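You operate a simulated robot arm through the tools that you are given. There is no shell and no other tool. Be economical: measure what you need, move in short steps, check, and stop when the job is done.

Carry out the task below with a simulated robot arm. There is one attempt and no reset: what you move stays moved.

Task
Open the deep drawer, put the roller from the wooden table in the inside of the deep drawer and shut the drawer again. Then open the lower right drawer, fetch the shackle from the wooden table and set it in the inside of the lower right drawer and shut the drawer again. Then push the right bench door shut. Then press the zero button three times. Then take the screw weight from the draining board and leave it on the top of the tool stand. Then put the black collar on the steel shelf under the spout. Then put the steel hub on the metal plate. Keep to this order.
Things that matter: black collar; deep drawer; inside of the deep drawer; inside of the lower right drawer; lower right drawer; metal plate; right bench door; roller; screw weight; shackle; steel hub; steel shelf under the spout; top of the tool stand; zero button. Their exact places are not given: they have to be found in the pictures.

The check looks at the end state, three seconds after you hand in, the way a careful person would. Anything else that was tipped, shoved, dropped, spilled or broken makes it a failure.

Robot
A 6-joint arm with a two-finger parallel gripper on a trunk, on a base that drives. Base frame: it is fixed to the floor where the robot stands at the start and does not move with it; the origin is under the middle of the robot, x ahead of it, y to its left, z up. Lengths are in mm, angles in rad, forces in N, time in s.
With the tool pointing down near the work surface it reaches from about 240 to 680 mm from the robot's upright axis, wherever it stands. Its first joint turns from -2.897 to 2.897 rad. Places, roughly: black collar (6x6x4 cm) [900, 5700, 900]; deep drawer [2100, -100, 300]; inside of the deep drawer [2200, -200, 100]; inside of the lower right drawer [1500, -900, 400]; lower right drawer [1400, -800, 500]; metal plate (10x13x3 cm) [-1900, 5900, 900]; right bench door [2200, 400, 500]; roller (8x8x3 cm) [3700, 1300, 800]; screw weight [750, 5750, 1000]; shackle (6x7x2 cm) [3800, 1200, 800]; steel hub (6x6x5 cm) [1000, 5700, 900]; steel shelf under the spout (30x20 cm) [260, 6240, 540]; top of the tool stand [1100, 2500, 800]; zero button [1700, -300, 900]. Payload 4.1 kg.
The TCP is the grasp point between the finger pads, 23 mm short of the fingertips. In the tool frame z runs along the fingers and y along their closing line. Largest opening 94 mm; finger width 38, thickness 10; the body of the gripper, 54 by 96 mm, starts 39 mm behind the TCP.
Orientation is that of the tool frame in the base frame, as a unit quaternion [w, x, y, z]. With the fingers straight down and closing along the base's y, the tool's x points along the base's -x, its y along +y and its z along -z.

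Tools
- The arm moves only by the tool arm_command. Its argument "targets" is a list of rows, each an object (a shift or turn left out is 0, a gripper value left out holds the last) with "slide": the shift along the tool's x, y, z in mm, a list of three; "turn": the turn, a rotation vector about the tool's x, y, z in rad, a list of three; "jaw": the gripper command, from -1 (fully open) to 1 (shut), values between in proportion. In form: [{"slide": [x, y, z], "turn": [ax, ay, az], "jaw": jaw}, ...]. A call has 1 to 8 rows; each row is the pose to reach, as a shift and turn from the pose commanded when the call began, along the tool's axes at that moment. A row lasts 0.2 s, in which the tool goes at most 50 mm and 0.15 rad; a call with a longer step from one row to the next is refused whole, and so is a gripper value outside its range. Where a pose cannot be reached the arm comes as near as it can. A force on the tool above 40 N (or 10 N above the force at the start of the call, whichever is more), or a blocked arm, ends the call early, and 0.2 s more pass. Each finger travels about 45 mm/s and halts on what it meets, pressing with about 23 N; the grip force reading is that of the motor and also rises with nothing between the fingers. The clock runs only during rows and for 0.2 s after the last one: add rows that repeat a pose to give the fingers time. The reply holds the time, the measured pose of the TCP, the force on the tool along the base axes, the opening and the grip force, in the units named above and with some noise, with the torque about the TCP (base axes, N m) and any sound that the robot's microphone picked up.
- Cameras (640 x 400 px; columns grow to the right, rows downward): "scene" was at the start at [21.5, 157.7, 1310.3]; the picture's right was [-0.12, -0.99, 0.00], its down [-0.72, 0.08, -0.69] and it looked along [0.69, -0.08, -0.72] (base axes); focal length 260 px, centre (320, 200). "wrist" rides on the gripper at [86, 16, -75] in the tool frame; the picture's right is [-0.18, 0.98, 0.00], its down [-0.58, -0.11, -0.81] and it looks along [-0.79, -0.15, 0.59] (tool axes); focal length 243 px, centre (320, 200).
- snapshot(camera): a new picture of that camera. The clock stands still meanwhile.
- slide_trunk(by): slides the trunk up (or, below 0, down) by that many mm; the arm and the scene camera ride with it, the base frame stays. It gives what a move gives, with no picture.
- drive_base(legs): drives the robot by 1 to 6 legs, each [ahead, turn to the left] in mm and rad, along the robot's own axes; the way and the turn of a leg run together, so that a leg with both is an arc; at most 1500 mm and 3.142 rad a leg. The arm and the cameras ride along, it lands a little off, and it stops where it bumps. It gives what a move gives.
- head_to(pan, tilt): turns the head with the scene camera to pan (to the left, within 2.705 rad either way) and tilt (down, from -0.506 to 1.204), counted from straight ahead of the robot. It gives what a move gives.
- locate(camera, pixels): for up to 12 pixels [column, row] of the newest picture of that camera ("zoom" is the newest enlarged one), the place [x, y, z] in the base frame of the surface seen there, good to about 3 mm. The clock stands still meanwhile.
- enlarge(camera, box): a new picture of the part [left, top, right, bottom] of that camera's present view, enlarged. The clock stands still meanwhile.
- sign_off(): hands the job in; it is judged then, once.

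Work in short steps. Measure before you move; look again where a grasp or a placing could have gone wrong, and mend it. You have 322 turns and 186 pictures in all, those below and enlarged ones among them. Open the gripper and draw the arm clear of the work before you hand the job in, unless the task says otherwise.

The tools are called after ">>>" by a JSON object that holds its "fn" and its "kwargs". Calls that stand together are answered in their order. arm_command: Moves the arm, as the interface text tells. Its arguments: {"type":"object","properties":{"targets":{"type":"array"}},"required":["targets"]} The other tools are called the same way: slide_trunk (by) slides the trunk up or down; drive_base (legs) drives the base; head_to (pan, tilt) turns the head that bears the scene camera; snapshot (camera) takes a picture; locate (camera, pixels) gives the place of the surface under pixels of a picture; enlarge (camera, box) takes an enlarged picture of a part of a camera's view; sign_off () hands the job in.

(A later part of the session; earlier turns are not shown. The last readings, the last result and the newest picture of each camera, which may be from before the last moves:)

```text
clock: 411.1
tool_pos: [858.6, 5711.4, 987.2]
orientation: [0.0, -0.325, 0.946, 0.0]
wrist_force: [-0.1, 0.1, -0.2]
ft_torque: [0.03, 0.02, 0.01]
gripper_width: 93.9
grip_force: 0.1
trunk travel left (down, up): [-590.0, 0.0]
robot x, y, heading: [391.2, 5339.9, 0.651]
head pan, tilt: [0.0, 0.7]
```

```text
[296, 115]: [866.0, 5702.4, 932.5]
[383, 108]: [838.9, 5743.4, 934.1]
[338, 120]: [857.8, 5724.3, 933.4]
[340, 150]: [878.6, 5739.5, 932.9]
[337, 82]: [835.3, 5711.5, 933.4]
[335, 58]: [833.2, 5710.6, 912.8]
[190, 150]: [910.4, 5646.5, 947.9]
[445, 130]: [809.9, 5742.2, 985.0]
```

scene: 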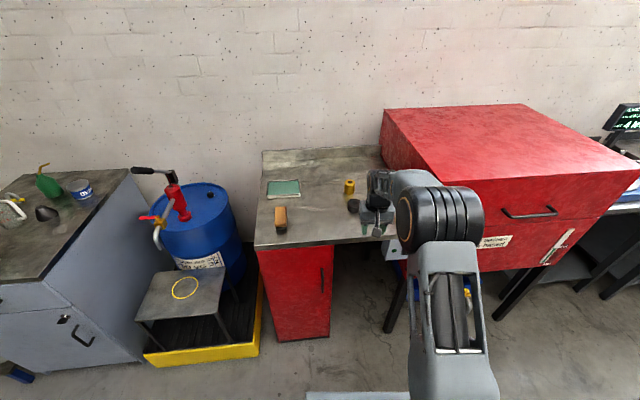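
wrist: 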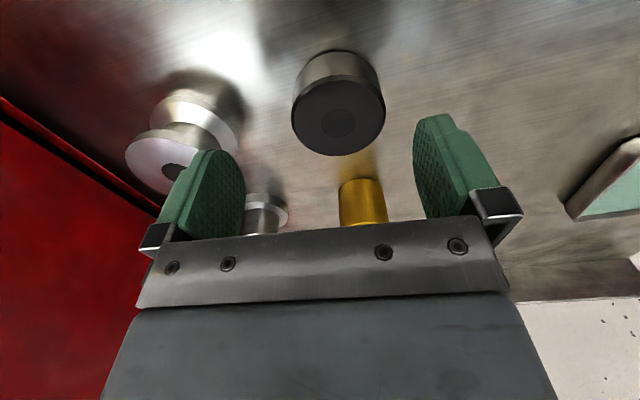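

Collar centre ≈ (855,5724), top 933. Shift (x −5, y +12), descend to z≈926 and grip.

>>> {"fn": "arm_command", "kwargs": {"targets": [{"slide": [-3, 6, 10]}, {"slide": [-5, 12, 35]}, {"slide": [-5, 12, 61]}, {"slide": [-5, 12, 61], "jaw": 1}, {"slide": [-5, 12, 61], "jaw": 1}, {"slide": [-5, 12, 61], "jaw": 1}, {"slide": [-5, 12, 61], "jaw": 1}]}}

>>> {"fn": "arm_command", "kwargs": {"targets": [{"slide": [0, 0, -30]}, {"slide": [0, 0, -70]}, {"slide": [0, 0, -110]}]}}

>>> {"fn": "snapshot", "kwargs": {"camera": "wrist"}}

```text
clock: 412.7
tool_pos: [855.5, 5724.1, 927.0]
orientation: [0.001, -0.325, 0.946, 0.0]
wrist_force: [1.6, -0.9, -0.1]
ft_torque: [0.05, -0.1, -0.03]
gripper_width: 58.3
grip_force: 22.7
trunk travel left (down, up): [-590.0, 0.0]
robot x, y, heading: [393.9, 5339.3, 0.649]
head pan, tilt: [0.0, 0.7]
```

```text
clock: 413.5
tool_pos: [855.1, 5725.1, 1036.6]
orientation: [0.0, -0.325, 0.946, -0.001]
wrist_force: [0.1, 0.8, -4.1]
ft_torque: [-0.03, -0.03, -0.01]
gripper_width: 58.1
grip_force: 23.1
trunk travel left (down, up): [-590.0, 0.0]
robot x, y, heading: [388.0, 5343.5, 0.647]
head pan, tilt: [0.0, 0.7]
```

```text
109 pictures are left
```

wrist: 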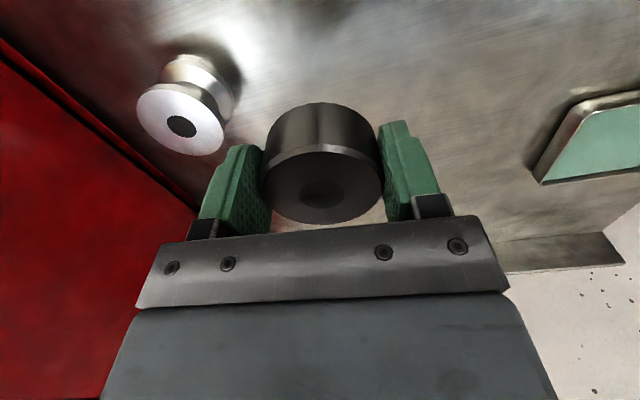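

Collar held (58 mm). Before moving left I check the cabinet with glassware next to the shelf.

>>> {"fn": "drive_base", "kwargs": {"legs": [[-300, 0]]}}

>>> {"fn": "head_to", "kwargs": {"pan": 0.6, "tilt": 0.6}}

>>> {"fn": "snapshot", "kwargs": {"camera": "scene"}}

```text
clock: 415.6
tool_pos: [618.1, 5542.9, 1035.4]
orientation: [0.001, -0.323, 0.946, -0.001]
wrist_force: [0.3, -0.4, -4.3]
ft_torque: [0.0, 0.04, -0.02]
gripper_width: 58.8
grip_force: 22.6
trunk travel left (down, up): [-590.0, 0.0]
robot x, y, heading: [149.3, 5162.8, 0.649]
head pan, tilt: [0.0, 0.7]
```

```text
clock: 416.6
tool_pos: [618.1, 5542.4, 1036.6]
orientation: [0.001, -0.324, 0.946, 0.002]
wrist_force: [-0.2, 0.5, -3.8]
ft_torque: [-0.03, 0.0, 0.0]
gripper_width: 58.4
grip_force: 22.8
trunk travel left (down, up): [-590.0, 0.0]
robot x, y, heading: [153.0, 5161.1, 0.646]
head pan, tilt: [0.6, 0.6]
```

```text
108 pictures are left
```

scene: 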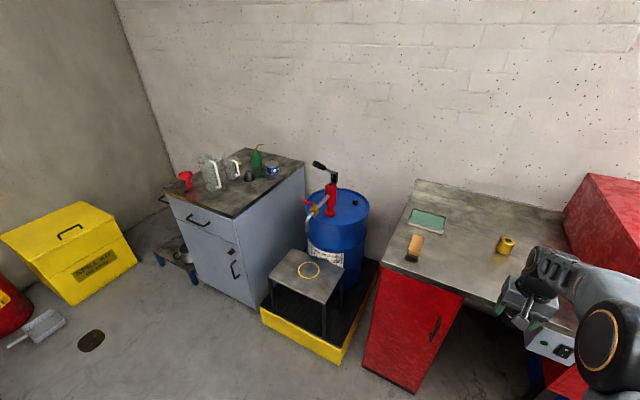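

>>> {"fn": "locate", "kwargs": {"camera": "scene", "pixels": [[170, 200], [232, 216], [302, 163], [210, 160], [301, 251], [344, 270], [323, 300], [271, 277], [262, 318], [340, 360], [318, 215], [330, 168]]}}

>>> {"fn": "enlarge", "kwargs": {"camera": "scene", "box": [250, 150, 410, 310]}}

```text
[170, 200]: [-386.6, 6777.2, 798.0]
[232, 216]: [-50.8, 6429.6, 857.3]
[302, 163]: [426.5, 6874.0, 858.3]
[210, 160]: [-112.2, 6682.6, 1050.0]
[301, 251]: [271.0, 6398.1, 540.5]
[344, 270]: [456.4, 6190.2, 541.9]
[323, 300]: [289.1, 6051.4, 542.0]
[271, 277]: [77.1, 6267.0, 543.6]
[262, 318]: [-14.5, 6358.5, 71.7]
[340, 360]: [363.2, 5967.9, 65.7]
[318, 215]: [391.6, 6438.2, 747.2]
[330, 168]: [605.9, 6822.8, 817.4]
```

```text
2.50 times, centred on (330, 230) of scene
```

zoom: 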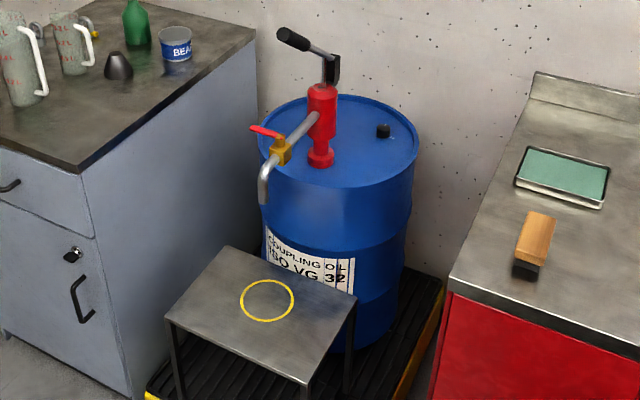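

Shelf corners give centre ≈(273,6227), z 541.5. The spout tip is at z≈853, so I'll lower the collar in front of the shelf and slide in under the spout. Drive to a stand-off facing it.

>>> {"fn": "drive_base", "kwargs": {"legs": [[0, 1.709], [766, 0], [0, -1.71]]}}

>>> {"fn": "slide_trunk", "kwargs": {"by": -400}}

>>> {"fn": "head_to", "kwargs": {"pan": 0.0, "tilt": 0.7}}

>>> {"fn": "snapshot", "kwargs": {"camera": "scene"}}

```text
clock: 429.0
tool_pos: [90.3, 6073.2, 1036.4]
orientation: [0.0, -0.309, 0.951, 0.001]
wrist_force: [-0.4, -0.4, -5.0]
ft_torque: [-0.01, 0.0, 0.0]
gripper_width: 58.7
grip_force: 22.5
trunk travel left (down, up): [-590.0, 0.0]
robot x, y, heading: [-386.5, 5705.3, 0.619]
head pan, tilt: [0.6, 0.6]
```

```text
clock: 432.8
tool_pos: [91.3, 6073.1, 636.1]
orientation: [0.001, -0.309, 0.951, 0.0]
wrist_force: [0.4, 0.7, -4.5]
ft_torque: [-0.06, 0.06, 0.01]
gripper_width: 58.4
grip_force: 22.6
trunk travel left (down, up): [-190.0, 400.0]
robot x, y, heading: [-387.0, 5705.8, 0.62]
head pan, tilt: [0.6, 0.6]
```

```text
clock: 433.8
tool_pos: [91.0, 6074.2, 635.3]
orientation: [0.0, -0.309, 0.951, 0.0]
wrist_force: [-0.2, -0.2, -4.7]
ft_torque: [-0.01, 0.02, 0.04]
gripper_width: 58.4
grip_force: 23.5
trunk travel left (down, up): [-190.0, 400.0]
robot x, y, heading: [-389.2, 5708.7, 0.619]
head pan, tilt: [0.0, 0.7]
```

```text
106 pictures are left
```

scene: 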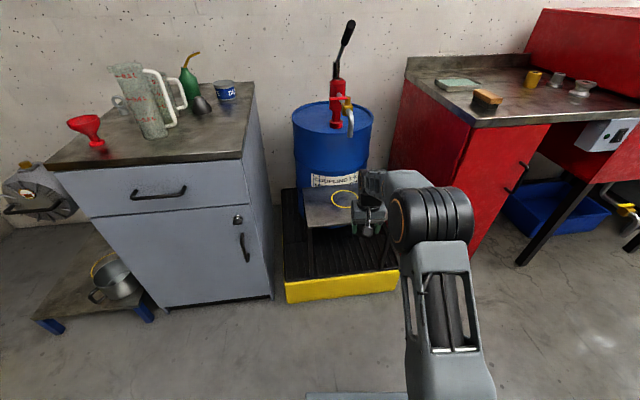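

TCP needs ~192 fwd, 18 left. Check the spout tip position precisely before sliding under.

>>> {"fn": "enlarge", "kwargs": {"camera": "scene", "box": [280, 60, 440, 260]}}

```text
2.00 times, centred on (360, 160) of scene
```

zoom: 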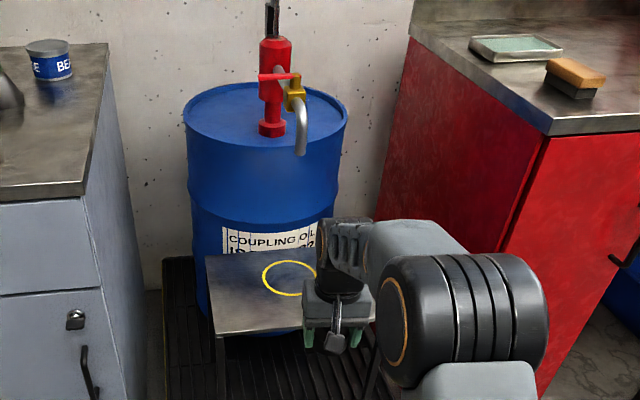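

>>> {"fn": "locate", "kwargs": {"camera": "zoom", "pixels": [[300, 150], [303, 120], [295, 95], [290, 76], [288, 262], [288, 293], [264, 275], [313, 272], [213, 330], [207, 260], [345, 232], [430, 225]]}}

```text
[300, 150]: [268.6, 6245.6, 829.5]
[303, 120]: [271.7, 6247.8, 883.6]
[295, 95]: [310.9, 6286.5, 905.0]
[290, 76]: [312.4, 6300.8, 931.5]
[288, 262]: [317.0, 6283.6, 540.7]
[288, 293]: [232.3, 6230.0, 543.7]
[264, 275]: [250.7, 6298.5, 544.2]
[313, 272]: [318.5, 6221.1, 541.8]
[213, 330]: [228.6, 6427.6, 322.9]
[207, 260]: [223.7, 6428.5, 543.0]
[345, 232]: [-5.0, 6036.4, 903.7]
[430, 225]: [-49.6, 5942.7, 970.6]
```

Spout tip ≈(270,6246,825). I lower to TCP z 585 (collar bottom 558, shelf 542), drive 150 in, then finish with the arm.

>>> {"fn": "slide_trunk", "kwargs": {"by": -50}}

>>> {"fn": "drive_base", "kwargs": {"legs": [[140, 0]]}}

>>> {"fn": "snapshot", "kwargs": {"camera": "wrist"}}

>>> {"fn": "enlarge", "kwargs": {"camera": "scene", "box": [280, 60, 440, 260]}}

```text
clock: 434.7
tool_pos: [91.0, 6073.4, 586.2]
orientation: [0.002, -0.31, 0.951, 0.001]
wrist_force: [0.4, 0.0, -4.7]
ft_torque: [-0.01, 0.01, -0.02]
gripper_width: 58.4
grip_force: 22.8
trunk travel left (down, up): [-140.0, 450.0]
robot x, y, heading: [-386.2, 5704.6, 0.614]
head pan, tilt: [0.0, 0.7]
```

```text
clock: 436.1
tool_pos: [209.1, 6154.5, 584.9]
orientation: [0.0, -0.308, 0.951, 0.001]
wrist_force: [1.3, -0.1, -4.8]
ft_torque: [0.01, 0.02, 0.03]
gripper_width: 58.7
grip_force: 22.9
trunk travel left (down, up): [-140.0, 450.0]
robot x, y, heading: [-273.7, 5785.1, 0.615]
head pan, tilt: [0.0, 0.7]
```

```text
104 pictures are left
```

wrist: 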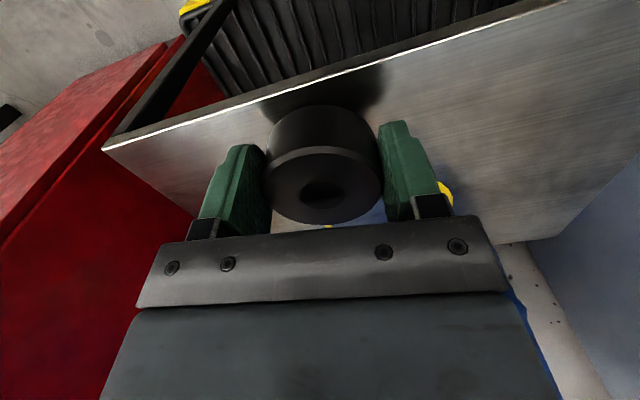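

```text
2.00 times, centred on (360, 160) of scene
```

zoom: 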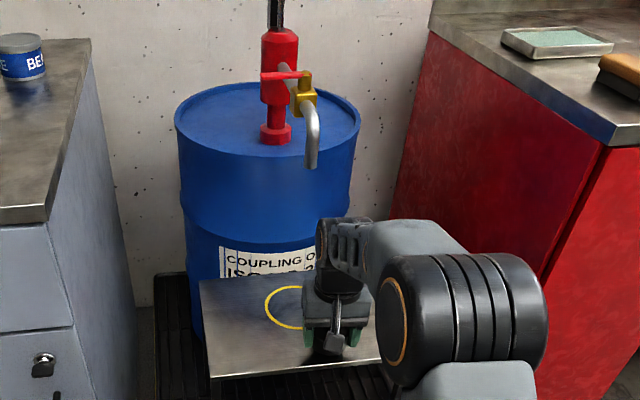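

Clear of the spout. Shift 62 forward, 24 left, then down to touch.

>>> {"fn": "arm_command", "kwargs": {"targets": [{"slide": [-30, 12, 0]}, {"slide": [-62, 24, 0]}, {"slide": [-62, 24, 8]}, {"slide": [-62, 24, 13]}]}}

>>> {"fn": "snapshot", "kwargs": {"camera": "wrist"}}

```text
clock: 437.1
tool_pos: [244.3, 6211.8, 571.2]
orientation: [0.0, -0.308, 0.951, 0.0]
wrist_force: [-0.5, -0.1, -4.8]
ft_torque: [-0.04, 0.01, 0.02]
gripper_width: 58.3
grip_force: 23.8
trunk travel left (down, up): [-140.0, 450.0]
robot x, y, heading: [-269.9, 5789.3, 0.617]
head pan, tilt: [0.0, 0.7]
```

```text
102 pictures are left
```

wrist: 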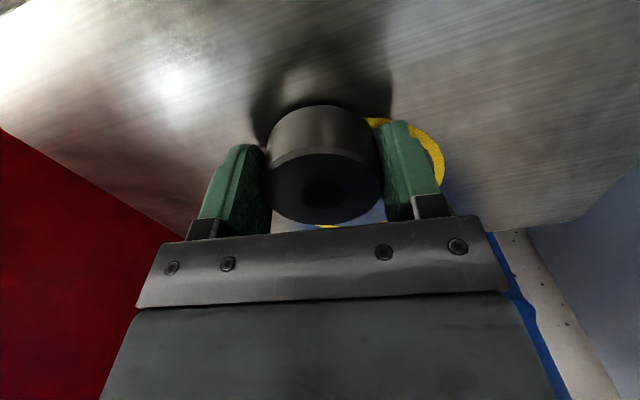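

Bring it slightly more under the ring: left 18, forward 20, then lower to contact.

>>> {"fn": "arm_command", "kwargs": {"targets": [{"slide": [-10, 9, -3]}, {"slide": [-20, 18, -3]}, {"slide": [-20, 18, 0]}, {"slide": [-20, 18, 2]}, {"slide": [-20, 18, 4]}]}}

```text
clock: 438.3
tool_pos: [249.8, 6236.7, 568.3]
orientation: [0.001, -0.308, 0.951, 0.001]
wrist_force: [0.5, -0.7, -4.0]
ft_torque: [0.02, 0.02, -0.01]
gripper_width: 58.3
grip_force: 22.7
trunk travel left (down, up): [-140.0, 450.0]
robot x, y, heading: [-270.9, 5786.7, 0.614]
head pan, tilt: [0.0, 0.7]
```

>>> {"fn": "arm_command", "kwargs": {"targets": [{"slide": [0, 0, 1.5]}, {"slide": [0, 0, 3]}]}}

```text
clock: 438.9
tool_pos: [250.6, 6236.6, 570.0]
orientation: [0.002, -0.308, 0.951, 0.001]
wrist_force: [0.0, -1.6, 14.1]
ft_torque: [-0.24, 0.42, -0.02]
gripper_width: 58.9
grip_force: 22.3
trunk travel left (down, up): [-140.0, 450.0]
robot x, y, heading: [-268.3, 5790.2, 0.618]
head pan, tilt: [0.0, 0.7]
```

Contact. Open fully and withdraw horizontally (fingers straddle the collar) to avoid lifting under the spout.

>>> {"fn": "arm_command", "kwargs": {"targets": [{"jaw": -1}, {"jaw": -1}, {"jaw": -1}, {"slide": [0, 0, -5]}, {"slide": [30, 0, -5]}, {"slide": [65, 0, -5]}, {"slide": [100, 0, -5]}]}}

>>> {"fn": "drive_base", "kwargs": {"legs": [[-250, 0]]}}

>>> {"fn": "slide_trunk", "kwargs": {"by": 400}}

>>> {"fn": "snapshot", "kwargs": {"camera": "scene"}}

```text
clock: 440.5
tool_pos: [166.9, 6176.3, 571.2]
orientation: [0.002, -0.307, 0.952, 0.0]
wrist_force: [0.4, 0.5, -0.8]
ft_torque: [0.01, 0.0, 0.01]
gripper_width: 93.9
grip_force: 0.1
trunk travel left (down, up): [-140.0, 450.0]
robot x, y, heading: [-269.2, 5786.4, 0.61]
head pan, tilt: [0.0, 0.7]
```

```text
clock: 442.3
tool_pos: [-35.4, 6032.2, 570.5]
orientation: [0.0, -0.307, 0.952, 0.0]
wrist_force: [-0.6, -0.5, 0.3]
ft_torque: [0.0, 0.01, 0.0]
gripper_width: 94.3
grip_force: 0.0
trunk travel left (down, up): [-140.0, 450.0]
robot x, y, heading: [-469.6, 5644.1, 0.61]
head pan, tilt: [0.0, 0.7]
```

```text
clock: 446.1
tool_pos: [-34.0, 6033.7, 971.8]
orientation: [0.001, -0.308, 0.951, 0.0]
wrist_force: [0.9, 0.1, 0.5]
ft_torque: [-0.01, -0.01, 0.02]
gripper_width: 94.1
grip_force: 0.0
trunk travel left (down, up): [-540.0, 50.0]
robot x, y, heading: [-472.2, 5645.8, 0.609]
head pan, tilt: [0.0, 0.7]
```

```text
101 pictures are left
```

scene: 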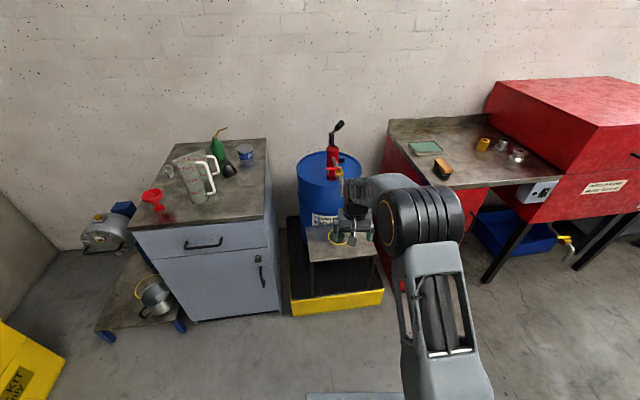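

Now to the steel hub. Drive along to face it.

>>> {"fn": "drive_base", "kwargs": {"legs": [[0, -1.539], [899, 0], [0, 1.571], [400, 0]]}}

>>> {"fn": "head_to", "kwargs": {"pan": 0.3, "tilt": 0.7}}

>>> {"fn": "snapshot", "kwargs": {"camera": "scene"}}

```text
clock: 452.2
tool_pos: [140.1, 4973.1, 971.0]
orientation: [0.0, 0.431, 0.902, -0.001]
wrist_force: [0.8, -1.3, -0.6]
ft_torque: [0.14, 0.08, 0.02]
gripper_width: 94.0
grip_force: 0.1
trunk travel left (down, up): [-540.0, 50.0]
robot x, y, heading: [-269.6, 5383.7, -0.905]
head pan, tilt: [0.0, 0.7]
stopped in leg 2: the robot was blocked; the commanded pose is now the measured one
```

```text
clock: 453.0
tool_pos: [135.4, 4977.3, 976.4]
orientation: [0.003, 0.431, 0.903, -0.001]
wrist_force: [-0.2, 0.2, -0.2]
ft_torque: [0.01, -0.01, -0.01]
gripper_width: 94.1
grip_force: 0.0
trunk travel left (down, up): [-540.0, 50.0]
robot x, y, heading: [-269.8, 5389.5, -0.898]
head pan, tilt: [0.3, 0.7]
```

```text
100 pictures are left
```

scene: 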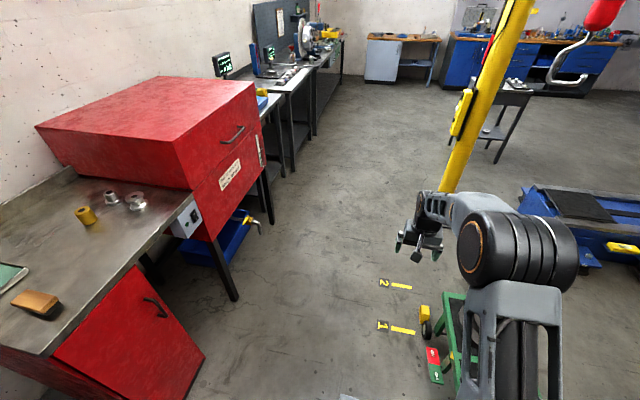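

Blocked while driving: a green trolley appears at (450,350). I look down to see what's touching.

>>> {"fn": "head_to", "kwargs": {"pan": -0.2, "tilt": 1.1}}

>>> {"fn": "snapshot", "kwargs": {"camera": "scene"}}

```text
clock: 453.9
tool_pos: [136.7, 4978.5, 976.5]
orientation: [0.002, 0.43, 0.903, -0.002]
wrist_force: [0.2, 0.3, 0.4]
ft_torque: [-0.02, -0.02, 0.01]
gripper_width: 93.8
grip_force: 0.0
trunk travel left (down, up): [-540.0, 50.0]
robot x, y, heading: [-270.1, 5386.1, -0.903]
head pan, tilt: [-0.201, 1.1]
```

```text
99 pictures are left
```

scene: 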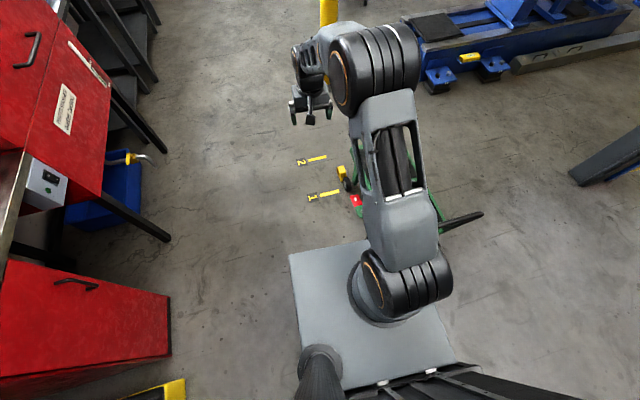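

The green hand cart is in front of the base. Back off slightly and inspect it.

>>> {"fn": "drive_base", "kwargs": {"legs": [[-150, 0]]}}

>>> {"fn": "head_to", "kwargs": {"pan": -0.1, "tilt": 0.8}}

>>> {"fn": "snapshot", "kwargs": {"camera": "scene"}}

```text
clock: 455.3
tool_pos: [43.6, 5093.9, 976.8]
orientation: [0.004, 0.429, 0.903, -0.002]
wrist_force: [0.1, 0.2, 0.6]
ft_torque: [-0.05, 0.03, 0.02]
gripper_width: 94.2
grip_force: 0.0
trunk travel left (down, up): [-540.0, 50.0]
robot x, y, heading: [-363.5, 5504.6, -0.901]
head pan, tilt: [-0.201, 1.1]
```

```text
clock: 456.1
tool_pos: [43.8, 5095.4, 975.9]
orientation: [0.004, 0.429, 0.903, -0.002]
wrist_force: [0.0, 0.5, -0.7]
ft_torque: [0.0, -0.04, -0.03]
gripper_width: 94.0
grip_force: 0.1
trunk travel left (down, up): [-540.0, 50.0]
robot x, y, heading: [-366.3, 5503.5, -0.903]
head pan, tilt: [-0.099, 0.799]
```

```text
98 pictures are left
```

scene: 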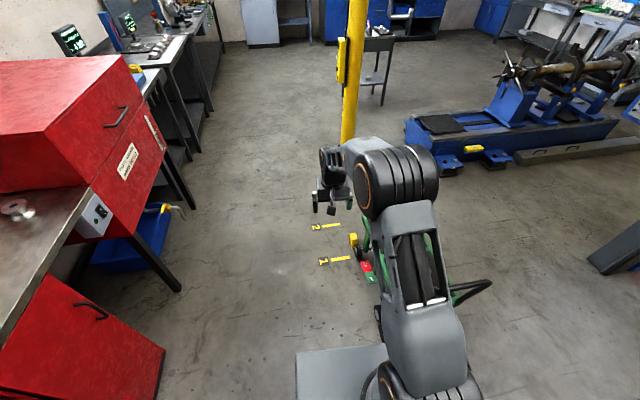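

Cart stands upright. Locate its extent so I avoid it.

>>> {"fn": "locate", "kwargs": {"camera": "scene", "pixels": [[366, 272], [353, 243], [372, 255], [380, 318], [480, 285], [455, 300], [440, 240], [338, 260], [326, 226]]}}

```text
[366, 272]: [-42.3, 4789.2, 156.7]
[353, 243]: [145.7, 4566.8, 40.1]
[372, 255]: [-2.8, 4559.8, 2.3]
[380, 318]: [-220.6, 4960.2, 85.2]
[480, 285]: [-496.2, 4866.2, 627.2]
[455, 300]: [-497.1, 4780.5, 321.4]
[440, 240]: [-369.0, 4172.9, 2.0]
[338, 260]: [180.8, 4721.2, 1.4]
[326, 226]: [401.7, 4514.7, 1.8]
```

Cart lies around x −500…150, y 4550…4960, so I must keep further from it. Check the red box's front and the counter front for clearance.

>>> {"fn": "locate", "kwargs": {"camera": "scene", "pixels": [[130, 105], [60, 75], [178, 288], [100, 225], [160, 150], [120, 330], [80, 190], [20, 205]]}}

```text
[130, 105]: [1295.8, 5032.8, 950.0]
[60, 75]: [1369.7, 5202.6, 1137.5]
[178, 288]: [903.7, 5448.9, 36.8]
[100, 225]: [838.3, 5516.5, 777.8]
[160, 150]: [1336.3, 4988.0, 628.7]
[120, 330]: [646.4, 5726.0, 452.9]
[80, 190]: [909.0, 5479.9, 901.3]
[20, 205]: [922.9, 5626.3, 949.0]
```

Corridor is clear. Drive to in front of the hub.

>>> {"fn": "drive_base", "kwargs": {"legs": [[0, 0.456], [810, 0], [0, 1.088]]}}

>>> {"fn": "head_to", "kwargs": {"pan": 0.3, "tilt": 0.7}}

>>> {"fn": "snapshot", "kwargs": {"camera": "scene"}}

```text
clock: 463.6
tool_pos: [899.0, 5378.0, 974.4]
orientation: [-0.002, -0.139, 0.99, -0.003]
wrist_force: [-10.8, -7.2, 6.4]
ft_torque: [0.61, -1.13, 0.07]
gripper_width: 94.1
grip_force: 0.0
trunk travel left (down, up): [-540.0, 50.0]
robot x, y, heading: [367.6, 5167.0, 0.284]
head pan, tilt: [-0.099, 0.799]
stopped in leg 3: the force on the tool passed its limit at 90 N (the readings are from after the stop); the commanded pose is now the measured one
```

```text
clock: 464.5
tool_pos: [898.6, 5378.6, 976.6]
orientation: [-0.003, -0.139, 0.99, -0.003]
wrist_force: [-12.2, -9.7, 6.3]
ft_torque: [0.89, -1.26, 0.03]
gripper_width: 94.2
grip_force: 0.1
trunk travel left (down, up): [-540.0, 50.0]
robot x, y, heading: [365.1, 5163.2, 0.278]
head pan, tilt: [0.3, 0.7]
```

```text
97 pictures are left
```

scene: 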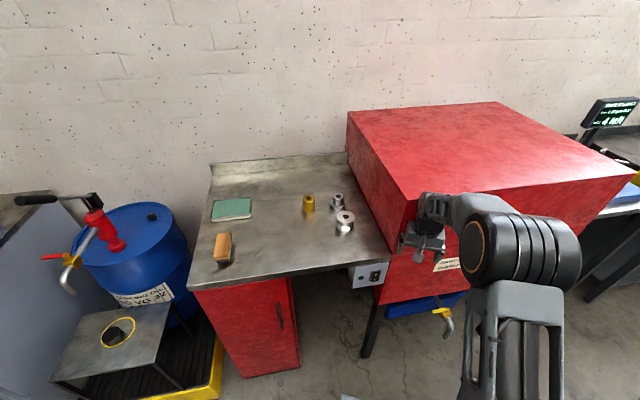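

The gripper touched the red box while turning. The collar is seen nicely in the ring at (115,335). I turn back right, then back off before turning again.

>>> {"fn": "drive_base", "kwargs": {"legs": [[0, -0.15], [-250, 0], [0, 0.5]]}}

>>> {"fn": "snapshot", "kwargs": {"camera": "scene"}}

```text
clock: 468.4
tool_pos: [550.0, 5515.4, 973.1]
orientation: [-0.003, -0.308, 0.951, -0.004]
wrist_force: [-0.2, -1.1, 0.5]
ft_torque: [0.0, -0.01, 0.03]
gripper_width: 94.2
grip_force: 0.0
trunk travel left (down, up): [-540.0, 50.0]
robot x, y, heading: [117.1, 5131.7, 0.625]
head pan, tilt: [0.3, 0.7]
```

```text
96 pictures are left
```

scene: 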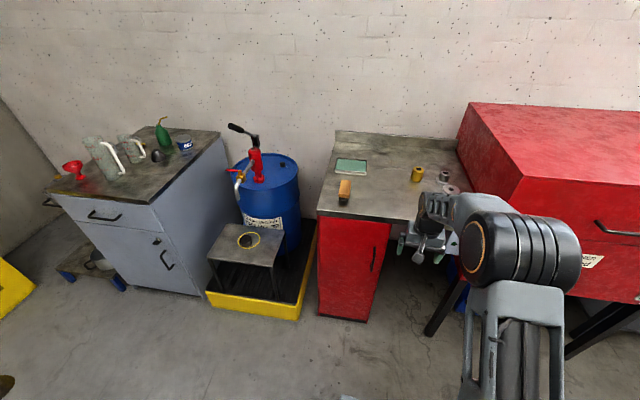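

Measure the elbow drum position relative to the TCP, the box's left-front corner, and the hub.

>>> {"fn": "locate", "kwargs": {"camera": "scene", "pixels": [[470, 215], [520, 208], [575, 260], [575, 220], [455, 105], [525, 185], [515, 255], [460, 150], [445, 177], [452, 189]]}}

>>> {"fn": "enlarge", "kwargs": {"camera": "scene", "box": [400, 140, 500, 220]}}

```text
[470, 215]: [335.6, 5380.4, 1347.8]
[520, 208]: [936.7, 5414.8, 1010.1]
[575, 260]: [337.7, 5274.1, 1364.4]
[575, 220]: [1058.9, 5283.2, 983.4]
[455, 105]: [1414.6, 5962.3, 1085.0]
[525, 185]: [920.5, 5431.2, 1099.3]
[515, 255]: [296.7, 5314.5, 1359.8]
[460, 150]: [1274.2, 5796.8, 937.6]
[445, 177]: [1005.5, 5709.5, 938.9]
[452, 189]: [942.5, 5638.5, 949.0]
```

```text
5.00 times, centred on (450, 180) of scene
```

zoom: 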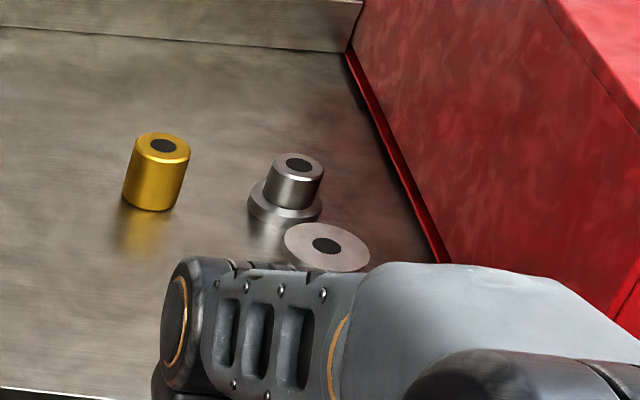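

Hub neck top at ≈(1010,5712,949); box corner ≈(920,5431). I raise the trunk, shift laterally while far from the box, then go straight in.

>>> {"fn": "slide_trunk", "kwargs": {"by": 50}}

>>> {"fn": "drive_base", "kwargs": {"legs": [[0, -0.5], [150, 0], [0, 0.516], [240, 0]]}}

>>> {"fn": "head_to", "kwargs": {"pan": 0.0, "tilt": 0.8}}

>>> {"fn": "snapshot", "kwargs": {"camera": "scene"}}

>>> {"fn": "snapshot", "kwargs": {"camera": "wrist"}}

```text
clock: 469.3
tool_pos: [550.6, 5515.5, 1024.1]
orientation: [-0.002, -0.307, 0.952, -0.003]
wrist_force: [0.4, -0.5, 0.5]
ft_torque: [0.02, -0.03, 0.01]
gripper_width: 94.0
grip_force: 0.0
trunk travel left (down, up): [-590.0, 0.0]
robot x, y, heading: [119.2, 5135.3, 0.624]
head pan, tilt: [0.3, 0.7]
```

```text
clock: 474.9
tool_pos: [880.8, 5682.4, 1024.4]
orientation: [-0.003, -0.314, 0.949, -0.004]
wrist_force: [0.5, 0.2, -0.1]
ft_torque: [0.0, -0.01, -0.01]
gripper_width: 93.9
grip_force: 0.1
trunk travel left (down, up): [-590.0, 0.0]
robot x, y, heading: [457.1, 5293.0, 0.637]
head pan, tilt: [0.3, 0.7]
```

```text
clock: 475.7
tool_pos: [881.0, 5680.5, 1023.4]
orientation: [-0.003, -0.314, 0.949, -0.003]
wrist_force: [-0.2, 0.8, -0.3]
ft_torque: [-0.02, -0.03, 0.0]
gripper_width: 93.9
grip_force: 0.1
trunk travel left (down, up): [-590.0, 0.0]
robot x, y, heading: [456.4, 5289.5, 0.639]
head pan, tilt: [0.0, 0.799]
```

```text
94 pictures are left
```

scene: 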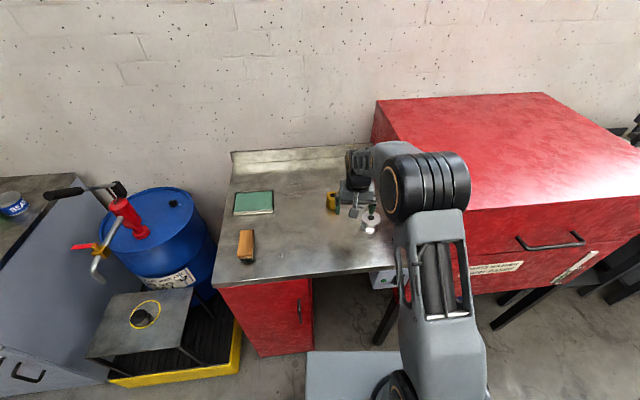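

```text
93 pictures are left
```

wrist: 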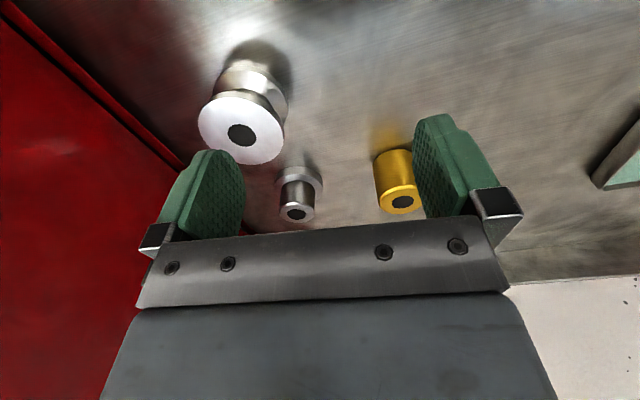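

Drive 50 forward, then arm 72 forward and 52 right, lowering to z≈985 for a wrist check.

>>> {"fn": "drive_base", "kwargs": {"legs": [[50, 0]]}}

>>> {"fn": "arm_command", "kwargs": {"targets": [{"slide": [-24, -17, 0]}, {"slide": [-48, -34, 0]}, {"slide": [-72, -52, 10]}, {"slide": [-72, -52, 30]}]}}

>>> {"fn": "snapshot", "kwargs": {"camera": "wrist"}}

```text
clock: 476.6
tool_pos: [921.2, 5711.3, 1022.7]
orientation: [-0.003, -0.314, 0.95, -0.004]
wrist_force: [0.0, 0.4, 0.5]
ft_torque: [0.0, 0.02, 0.02]
gripper_width: 93.7
grip_force: 0.1
trunk travel left (down, up): [-590.0, 0.0]
robot x, y, heading: [496.5, 5320.0, 0.642]
head pan, tilt: [0.0, 0.799]
```

```text
clock: 477.6
tool_pos: [1010.2, 5712.4, 992.1]
orientation: [-0.003, -0.314, 0.95, -0.004]
wrist_force: [-0.4, -0.1, -0.7]
ft_torque: [0.0, 0.02, 0.01]
gripper_width: 93.8
grip_force: 0.1
trunk travel left (down, up): [-590.0, 0.0]
robot x, y, heading: [498.0, 5325.4, 0.637]
head pan, tilt: [0.0, 0.799]
```

```text
92 pictures are left
```

wrist: 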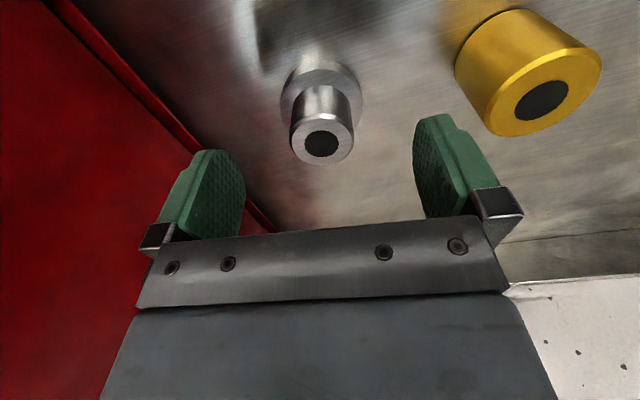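

>>> {"fn": "locate", "kwargs": {"camera": "wrist", "pixels": [[295, 145], [350, 142], [323, 161], [322, 124], [318, 95], [285, 100], [360, 105], [310, 65]]}}

```text
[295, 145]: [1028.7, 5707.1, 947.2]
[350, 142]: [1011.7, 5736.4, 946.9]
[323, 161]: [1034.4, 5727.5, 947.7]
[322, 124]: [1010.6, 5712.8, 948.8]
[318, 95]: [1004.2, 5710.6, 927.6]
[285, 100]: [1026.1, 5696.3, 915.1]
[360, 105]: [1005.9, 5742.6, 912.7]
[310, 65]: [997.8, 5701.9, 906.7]
```

Neck centre ≈(1021,5721). Move 14 mm forward, down to z≈944, grip the neck.

>>> {"fn": "arm_command", "kwargs": {"targets": [{"slide": [-14, 0, 0]}, {"slide": [-14, 0, 25]}, {"slide": [-14, 0, 47]}, {"slide": [-14, 0, 47], "jaw": 1}, {"slide": [-14, 0, 47], "jaw": 1}, {"slide": [-14, 0, 47], "jaw": 1}, {"slide": [-14, 0, 47], "jaw": 1}, {"slide": [-14, 0, 47], "jaw": 1}]}}

>>> {"fn": "arm_command", "kwargs": {"targets": [{"slide": [0, 0, -25]}, {"slide": [0, 0, -50]}, {"slide": [0, 0, -75]}]}}

>>> {"fn": "snapshot", "kwargs": {"camera": "wrist"}}

```text
clock: 479.4
tool_pos: [1020.0, 5721.4, 945.3]
orientation: [-0.003, -0.314, 0.949, -0.004]
wrist_force: [0.2, -1.4, 0.7]
ft_torque: [0.04, 0.01, -0.02]
gripper_width: 41.3
grip_force: 22.9
trunk travel left (down, up): [-590.0, 0.0]
robot x, y, heading: [499.3, 5322.8, 0.64]
head pan, tilt: [0.0, 0.799]
```

```text
clock: 480.2
tool_pos: [1020.5, 5721.6, 1022.4]
orientation: [-0.002, -0.315, 0.949, -0.003]
wrist_force: [0.1, -0.2, -3.8]
ft_torque: [0.02, 0.05, 0.03]
gripper_width: 41.5
grip_force: 23.2
trunk travel left (down, up): [-590.0, 0.0]
robot x, y, heading: [496.9, 5324.6, 0.642]
head pan, tilt: [0.0, 0.799]
```

```text
91 pictures are left
```

wrist: 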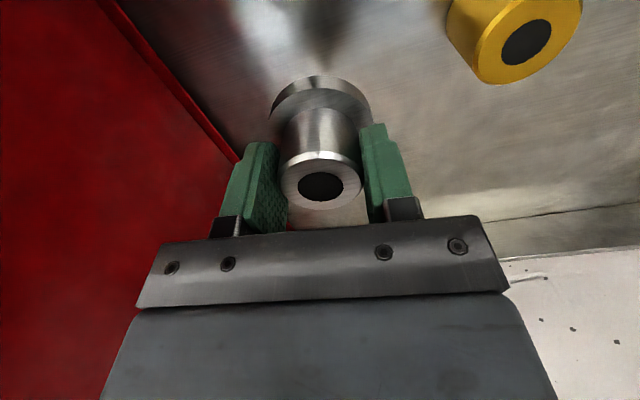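

Hub held by the neck (41 mm). Back off and look toward the metal plate region (-1900,5900).

>>> {"fn": "drive_base", "kwargs": {"legs": [[-350, 0]]}}

>>> {"fn": "head_to", "kwargs": {"pan": 2.1, "tilt": 0.45}}

>>> {"fn": "snapshot", "kwargs": {"camera": "scene"}}

```text
clock: 482.4
tool_pos: [740.9, 5514.8, 1022.3]
orientation: [-0.002, -0.315, 0.949, -0.003]
wrist_force: [-0.4, 0.0, -3.6]
ft_torque: [-0.02, -0.01, 0.03]
gripper_width: 41.6
grip_force: 23.3
trunk travel left (down, up): [-590.0, 0.0]
robot x, y, heading: [213.8, 5115.6, 0.64]
head pan, tilt: [0.0, 0.799]
```

```text
clock: 484.4
tool_pos: [741.2, 5514.9, 1020.7]
orientation: [-0.003, -0.315, 0.949, -0.004]
wrist_force: [-0.1, 0.5, -3.3]
ft_torque: [-0.02, 0.02, 0.01]
gripper_width: 41.7
grip_force: 23.3
trunk travel left (down, up): [-590.0, 0.0]
robot x, y, heading: [217.2, 5113.9, 0.641]
head pan, tilt: [2.1, 0.45]
```

```text
90 pictures are left
```

scene: 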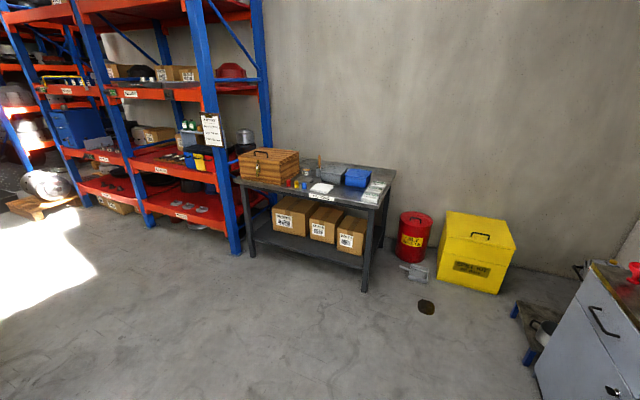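

The table with the plate is at (315,180). Zoom.

>>> {"fn": "enlarge", "kwargs": {"camera": "scene", "box": [230, 140, 410, 250]}}

>>> {"fn": "locate", "kwargs": {"camera": "scene", "pixels": [[320, 188], [378, 195], [238, 185], [365, 290], [415, 275], [250, 250], [350, 230], [230, 250], [410, 235], [500, 290]]}}

```text
3.56 times, centred on (320, 195) of scene
```

zoom: 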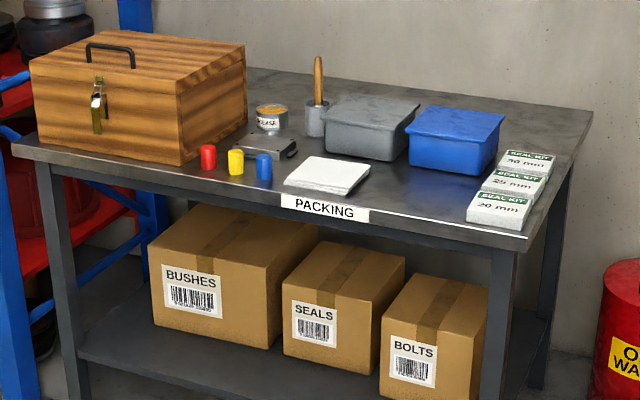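

```text
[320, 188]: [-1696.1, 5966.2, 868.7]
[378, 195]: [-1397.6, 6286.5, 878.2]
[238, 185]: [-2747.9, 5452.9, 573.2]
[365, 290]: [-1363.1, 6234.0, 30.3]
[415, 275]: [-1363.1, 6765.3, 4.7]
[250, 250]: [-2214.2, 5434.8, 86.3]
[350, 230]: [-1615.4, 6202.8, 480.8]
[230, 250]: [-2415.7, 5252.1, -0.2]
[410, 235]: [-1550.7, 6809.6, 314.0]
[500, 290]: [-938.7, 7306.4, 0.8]
```

Candidate: the grey metal object at zoom (265,147). Locate it and neighbours.

>>> {"fn": "locate", "kwargs": {"camera": "zoom", "pixels": [[265, 140], [250, 152], [285, 143], [265, 155], [326, 170], [290, 185], [365, 175], [208, 155], [236, 160], [263, 165], [340, 230], [420, 205]]}}

>>> {"fn": "enlarge", "kwargs": {"camera": "scene", "box": [275, 160, 355, 210]}}

```text
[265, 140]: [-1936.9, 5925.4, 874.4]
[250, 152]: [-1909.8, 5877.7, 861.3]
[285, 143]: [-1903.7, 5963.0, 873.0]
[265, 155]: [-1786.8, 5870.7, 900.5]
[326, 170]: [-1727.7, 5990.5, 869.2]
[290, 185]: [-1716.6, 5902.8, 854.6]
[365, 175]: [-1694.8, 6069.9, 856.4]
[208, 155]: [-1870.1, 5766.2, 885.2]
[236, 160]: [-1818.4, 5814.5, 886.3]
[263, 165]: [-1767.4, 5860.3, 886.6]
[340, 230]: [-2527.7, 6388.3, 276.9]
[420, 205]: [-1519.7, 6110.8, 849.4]
```

```text
8.00 times, centred on (315, 185) of scene
```

zoom: 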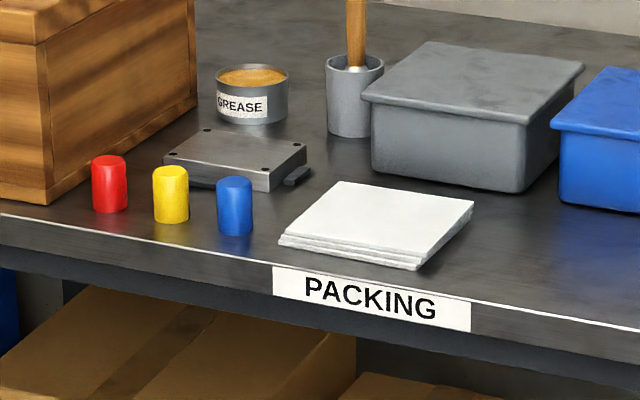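

The metal plate is the grey block with tabs near (-1910,5922), top z≈874. I drive around the cart (via (-300,5560)) to in front of that table.

>>> {"fn": "drive_base", "kwargs": {"legs": [[100, 0], [0, 1.926], [711, 0], [0, 0.74], [1126, 0], [0, -0.997]]}}

>>> {"fn": "head_to", "kwargs": {"pan": 0.0, "tilt": 0.7}}

>>> {"fn": "snapshot", "kwargs": {"camera": "scene"}}

```text
clock: 502.6
tool_pos: [-2069.5, 5511.5, 1020.4]
orientation: [0.005, 0.989, -0.145, 0.009]
wrist_force: [2.0, -0.9, -2.8]
ft_torque: [0.05, 0.06, -0.05]
gripper_width: 41.3
grip_force: 22.7
trunk travel left (down, up): [-590.0, 0.0]
robot x, y, heading: [-1436.8, 5332.5, 2.845]
head pan, tilt: [2.1, 0.45]
stopped in leg 6: the force on the tool passed its limit at 73 N (the readings are from after the stop); the commanded pose is now the measured one
```

```text
clock: 504.6
tool_pos: [-2069.4, 5511.2, 1021.4]
orientation: [0.005, 0.989, -0.145, 0.009]
wrist_force: [3.7, -2.8, -5.2]
ft_torque: [-0.01, 0.04, -0.08]
gripper_width: 41.3
grip_force: 22.7
trunk travel left (down, up): [-590.0, 0.0]
robot x, y, heading: [-1438.4, 5334.1, 2.845]
head pan, tilt: [0.0, 0.7]
```

```text
87 pictures are left
```

scene: 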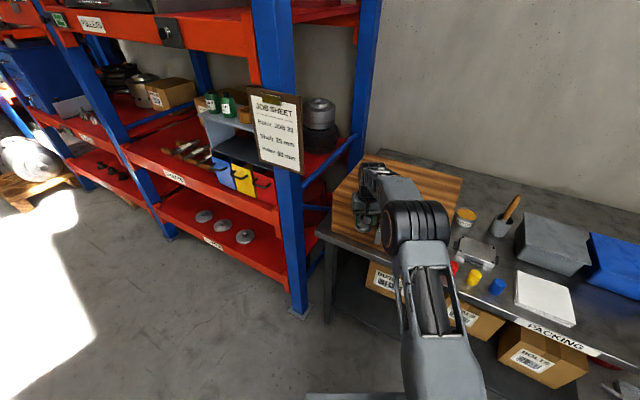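

The arm touched the wooden chest while turning right. I turn back left and retreat, then check the chest.

>>> {"fn": "drive_base", "kwargs": {"legs": [[0, 0.15], [-300, 0], [0, -0.6]]}}

>>> {"fn": "snapshot", "kwargs": {"camera": "scene"}}

```text
clock: 509.0
tool_pos: [-1628.4, 5724.8, 1019.8]
orientation: [0.007, 0.932, -0.363, 0.008]
wrist_force: [-0.4, -0.2, -3.9]
ft_torque: [0.01, -0.01, -0.02]
gripper_width: 41.3
grip_force: 23.4
trunk travel left (down, up): [-590.0, 0.0]
robot x, y, heading: [-1134.7, 5290.0, 2.391]
head pan, tilt: [0.0, 0.7]
```

```text
86 pictures are left
```

scene: 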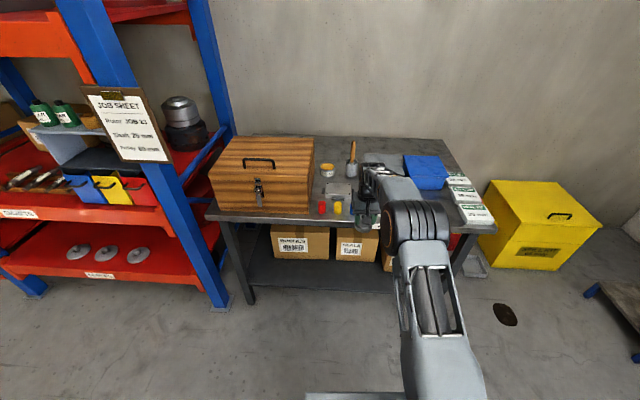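

Zoom and measure the chest corners to compare with the earlier picture.

>>> {"fn": "enlarge", "kwargs": {"camera": "scene", "box": [200, 120, 360, 220]}}

>>> {"fn": "locate", "kwargs": {"camera": "zoom", "pixels": [[40, 230], [45, 345], [430, 375], [425, 250], [450, 60], [140, 65], [455, 200], [225, 300], [480, 320], [548, 335], [505, 190], [560, 290]]}}

```text
4.00 times, centred on (280, 170) of scene
```

zoom: 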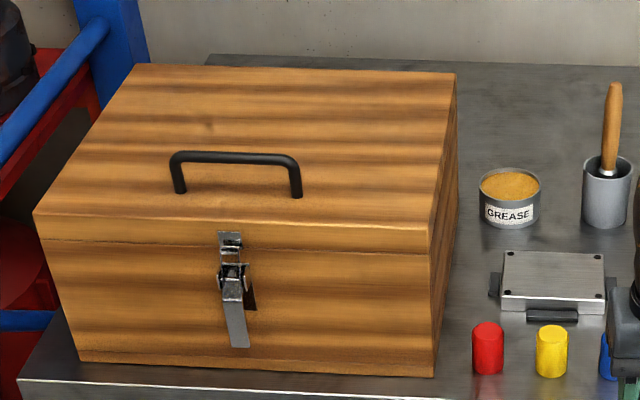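

```text
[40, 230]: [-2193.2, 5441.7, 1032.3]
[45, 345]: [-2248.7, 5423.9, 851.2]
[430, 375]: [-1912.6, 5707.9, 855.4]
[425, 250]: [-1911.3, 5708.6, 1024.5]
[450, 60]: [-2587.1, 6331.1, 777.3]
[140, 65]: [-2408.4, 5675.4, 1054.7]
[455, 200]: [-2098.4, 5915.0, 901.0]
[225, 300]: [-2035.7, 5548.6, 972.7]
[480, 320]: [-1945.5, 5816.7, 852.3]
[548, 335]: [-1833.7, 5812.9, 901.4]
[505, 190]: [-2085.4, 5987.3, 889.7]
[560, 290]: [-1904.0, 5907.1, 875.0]
```

By back-projection the chest's right corner matches the earlier picture (<1 px), good. I check its left corner too and the plate surface.

>>> {"fn": "locate", "kwargs": {"camera": "zoom", "pixels": [[84, 357], [90, 352], [505, 255], [600, 256], [603, 297], [503, 294], [552, 275], [487, 330], [552, 335], [545, 318]]}}

```text
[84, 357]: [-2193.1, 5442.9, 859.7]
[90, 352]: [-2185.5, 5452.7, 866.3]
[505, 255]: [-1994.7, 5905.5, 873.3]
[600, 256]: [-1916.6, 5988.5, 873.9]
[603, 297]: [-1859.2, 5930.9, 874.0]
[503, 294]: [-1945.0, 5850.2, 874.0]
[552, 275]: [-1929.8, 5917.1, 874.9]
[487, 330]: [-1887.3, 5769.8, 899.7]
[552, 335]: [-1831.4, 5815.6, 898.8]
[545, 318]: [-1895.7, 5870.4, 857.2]
```

Chest face is still parallel to the table and unmoved. Plate centre ≈(-1929,5919), top 874. I shift left by an angled reverse, then go straight in.

>>> {"fn": "drive_base", "kwargs": {"legs": [[0, -0.562], [-300, 0], [0, 0.5]]}}

```text
clock: 514.0
tool_pos: [-1529.4, 5457.8, 1019.9]
orientation: [0.006, 0.923, -0.384, 0.009]
wrist_force: [-0.6, -0.6, -3.0]
ft_torque: [0.02, -0.01, -0.05]
gripper_width: 41.6
grip_force: 23.1
trunk travel left (down, up): [-590.0, 0.0]
robot x, y, heading: [-1057.3, 5001.1, 2.352]
head pan, tilt: [0.0, 0.7]
```

Turn right 0.03 and drive 580 straight toward the plate.

>>> {"fn": "drive_base", "kwargs": {"legs": [[0, -0.03], [580, 0]]}}

>>> {"fn": "snapshot", "kwargs": {"camera": "scene"}}

>>> {"fn": "snapshot", "kwargs": {"camera": "wrist"}}

```text
clock: 517.7
tool_pos: [-1911.6, 5894.6, 1019.9]
orientation: [0.008, 0.918, -0.397, 0.008]
wrist_force: [0.0, -0.6, -4.2]
ft_torque: [0.0, 0.01, 0.01]
gripper_width: 41.3
grip_force: 23.4
trunk travel left (down, up): [-590.0, 0.0]
robot x, y, heading: [-1453.4, 5425.4, 2.326]
head pan, tilt: [0.0, 0.7]
```

```text
84 pictures are left
```

scene: 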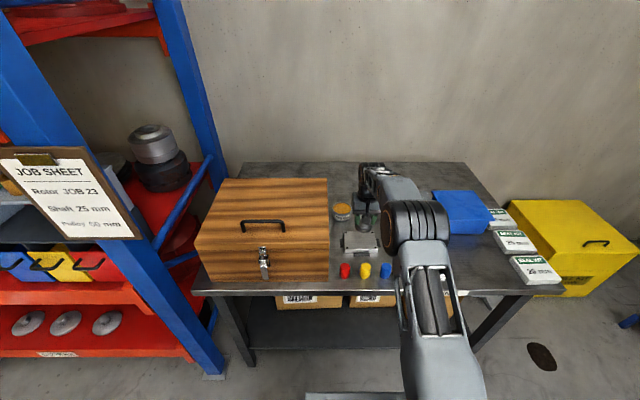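

```text
83 pictures are left
```

wrist: 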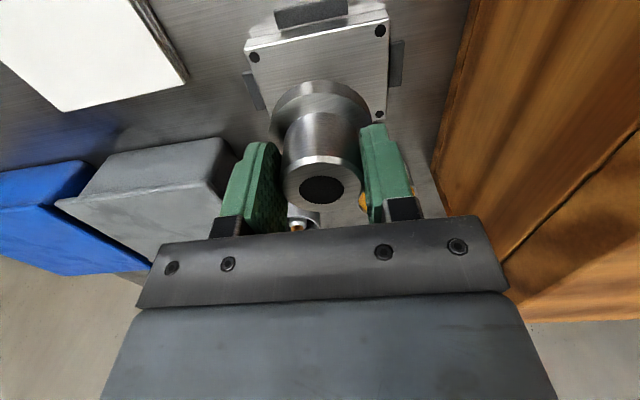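

Measure plate corners in the wrist view.

>>> {"fn": "locate", "kwargs": {"camera": "wrist", "pixels": [[250, 55], [383, 22], [380, 110], [262, 120], [320, 60], [430, 100], [255, 150]]}}

```text
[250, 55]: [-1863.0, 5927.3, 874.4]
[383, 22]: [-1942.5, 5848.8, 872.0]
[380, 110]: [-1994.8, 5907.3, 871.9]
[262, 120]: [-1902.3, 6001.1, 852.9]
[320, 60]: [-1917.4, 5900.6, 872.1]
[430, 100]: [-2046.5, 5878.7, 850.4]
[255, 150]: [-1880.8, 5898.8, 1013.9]
```

Plate centre (-1929,5918). Level the tool, move above, and descend to just above the plate.

>>> {"fn": "arm_command", "kwargs": {"targets": [{"slide": [-15, -2, 0], "turn": [0.009, -0.021, 0]}, {"slide": [-29, -3, 20], "turn": [0.009, -0.021, 0]}, {"slide": [-29, -3, 60], "turn": [0.009, -0.021, 0]}, {"slide": [-29, -3, 88], "turn": [0.009, -0.021, 0]}]}}

>>> {"fn": "snapshot", "kwargs": {"camera": "wrist"}}

```text
clock: 518.7
tool_pos: [-1929.8, 5915.2, 930.0]
orientation: [-0.002, 0.918, -0.397, 0.0]
wrist_force: [-0.7, 0.2, -3.1]
ft_torque: [-0.02, 0.0, -0.03]
gripper_width: 41.2
grip_force: 23.0
trunk travel left (down, up): [-590.0, 0.0]
robot x, y, heading: [-1454.6, 5422.4, 2.322]
head pan, tilt: [0.0, 0.7]
```

```text
82 pictures are left
```

wrist: 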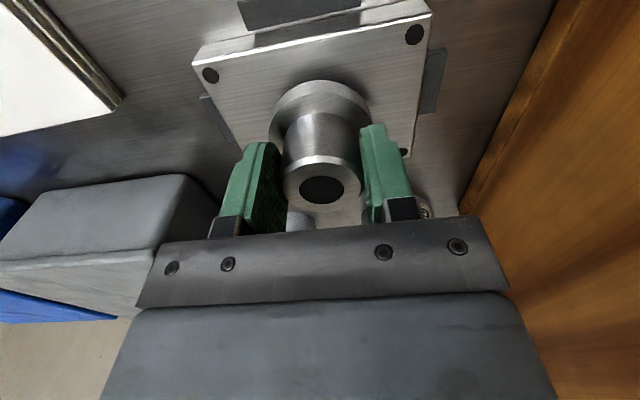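

Centred over the plate. Lower to touch in small steps.

>>> {"fn": "arm_command", "kwargs": {"targets": [{"slide": [-2, 0, 5]}, {"slide": [-2, 0, 8]}, {"slide": [-2, 0, 10]}, {"slide": [-2, 0, 11.5]}]}}

```text
clock: 519.7
tool_pos: [-1930.2, 5916.2, 919.7]
orientation: [-0.001, 0.918, -0.397, 0.0]
wrist_force: [-0.2, -0.5, -3.4]
ft_torque: [-0.01, -0.01, -0.01]
gripper_width: 41.3
grip_force: 22.9
trunk travel left (down, up): [-590.0, 0.0]
robot x, y, heading: [-1452.1, 5424.0, 2.322]
head pan, tilt: [0.0, 0.7]
```

>>> {"fn": "arm_command", "kwargs": {"targets": [{"slide": [0, 0, 1]}, {"slide": [0, 0, 2]}]}}

```text
clock: 520.3
tool_pos: [-1930.0, 5916.7, 918.6]
orientation: [-0.002, 0.918, -0.397, 0.0]
wrist_force: [-0.9, 0.7, -3.0]
ft_torque: [-0.05, -0.01, -0.01]
gripper_width: 41.3
grip_force: 23.0
trunk travel left (down, up): [-590.0, 0.0]
robot x, y, heading: [-1451.8, 5426.9, 2.324]
head pan, tilt: [0.0, 0.7]
```

>>> {"fn": "arm_command", "kwargs": {"targets": [{"slide": [0, 0, 1]}, {"slide": [0, 0, 2]}, {"slide": [0, 0, 3]}]}}

```text
clock: 521.1
tool_pos: [-1931.1, 5917.2, 917.6]
orientation: [-0.001, 0.918, -0.396, -0.002]
wrist_force: [-0.1, -1.3, 9.1]
ft_torque: [-0.33, -0.17, -0.02]
gripper_width: 41.2
grip_force: 22.7
trunk travel left (down, up): [-590.0, 0.0]
robot x, y, heading: [-1452.0, 5422.2, 2.324]
head pan, tilt: [0.0, 0.7]
```

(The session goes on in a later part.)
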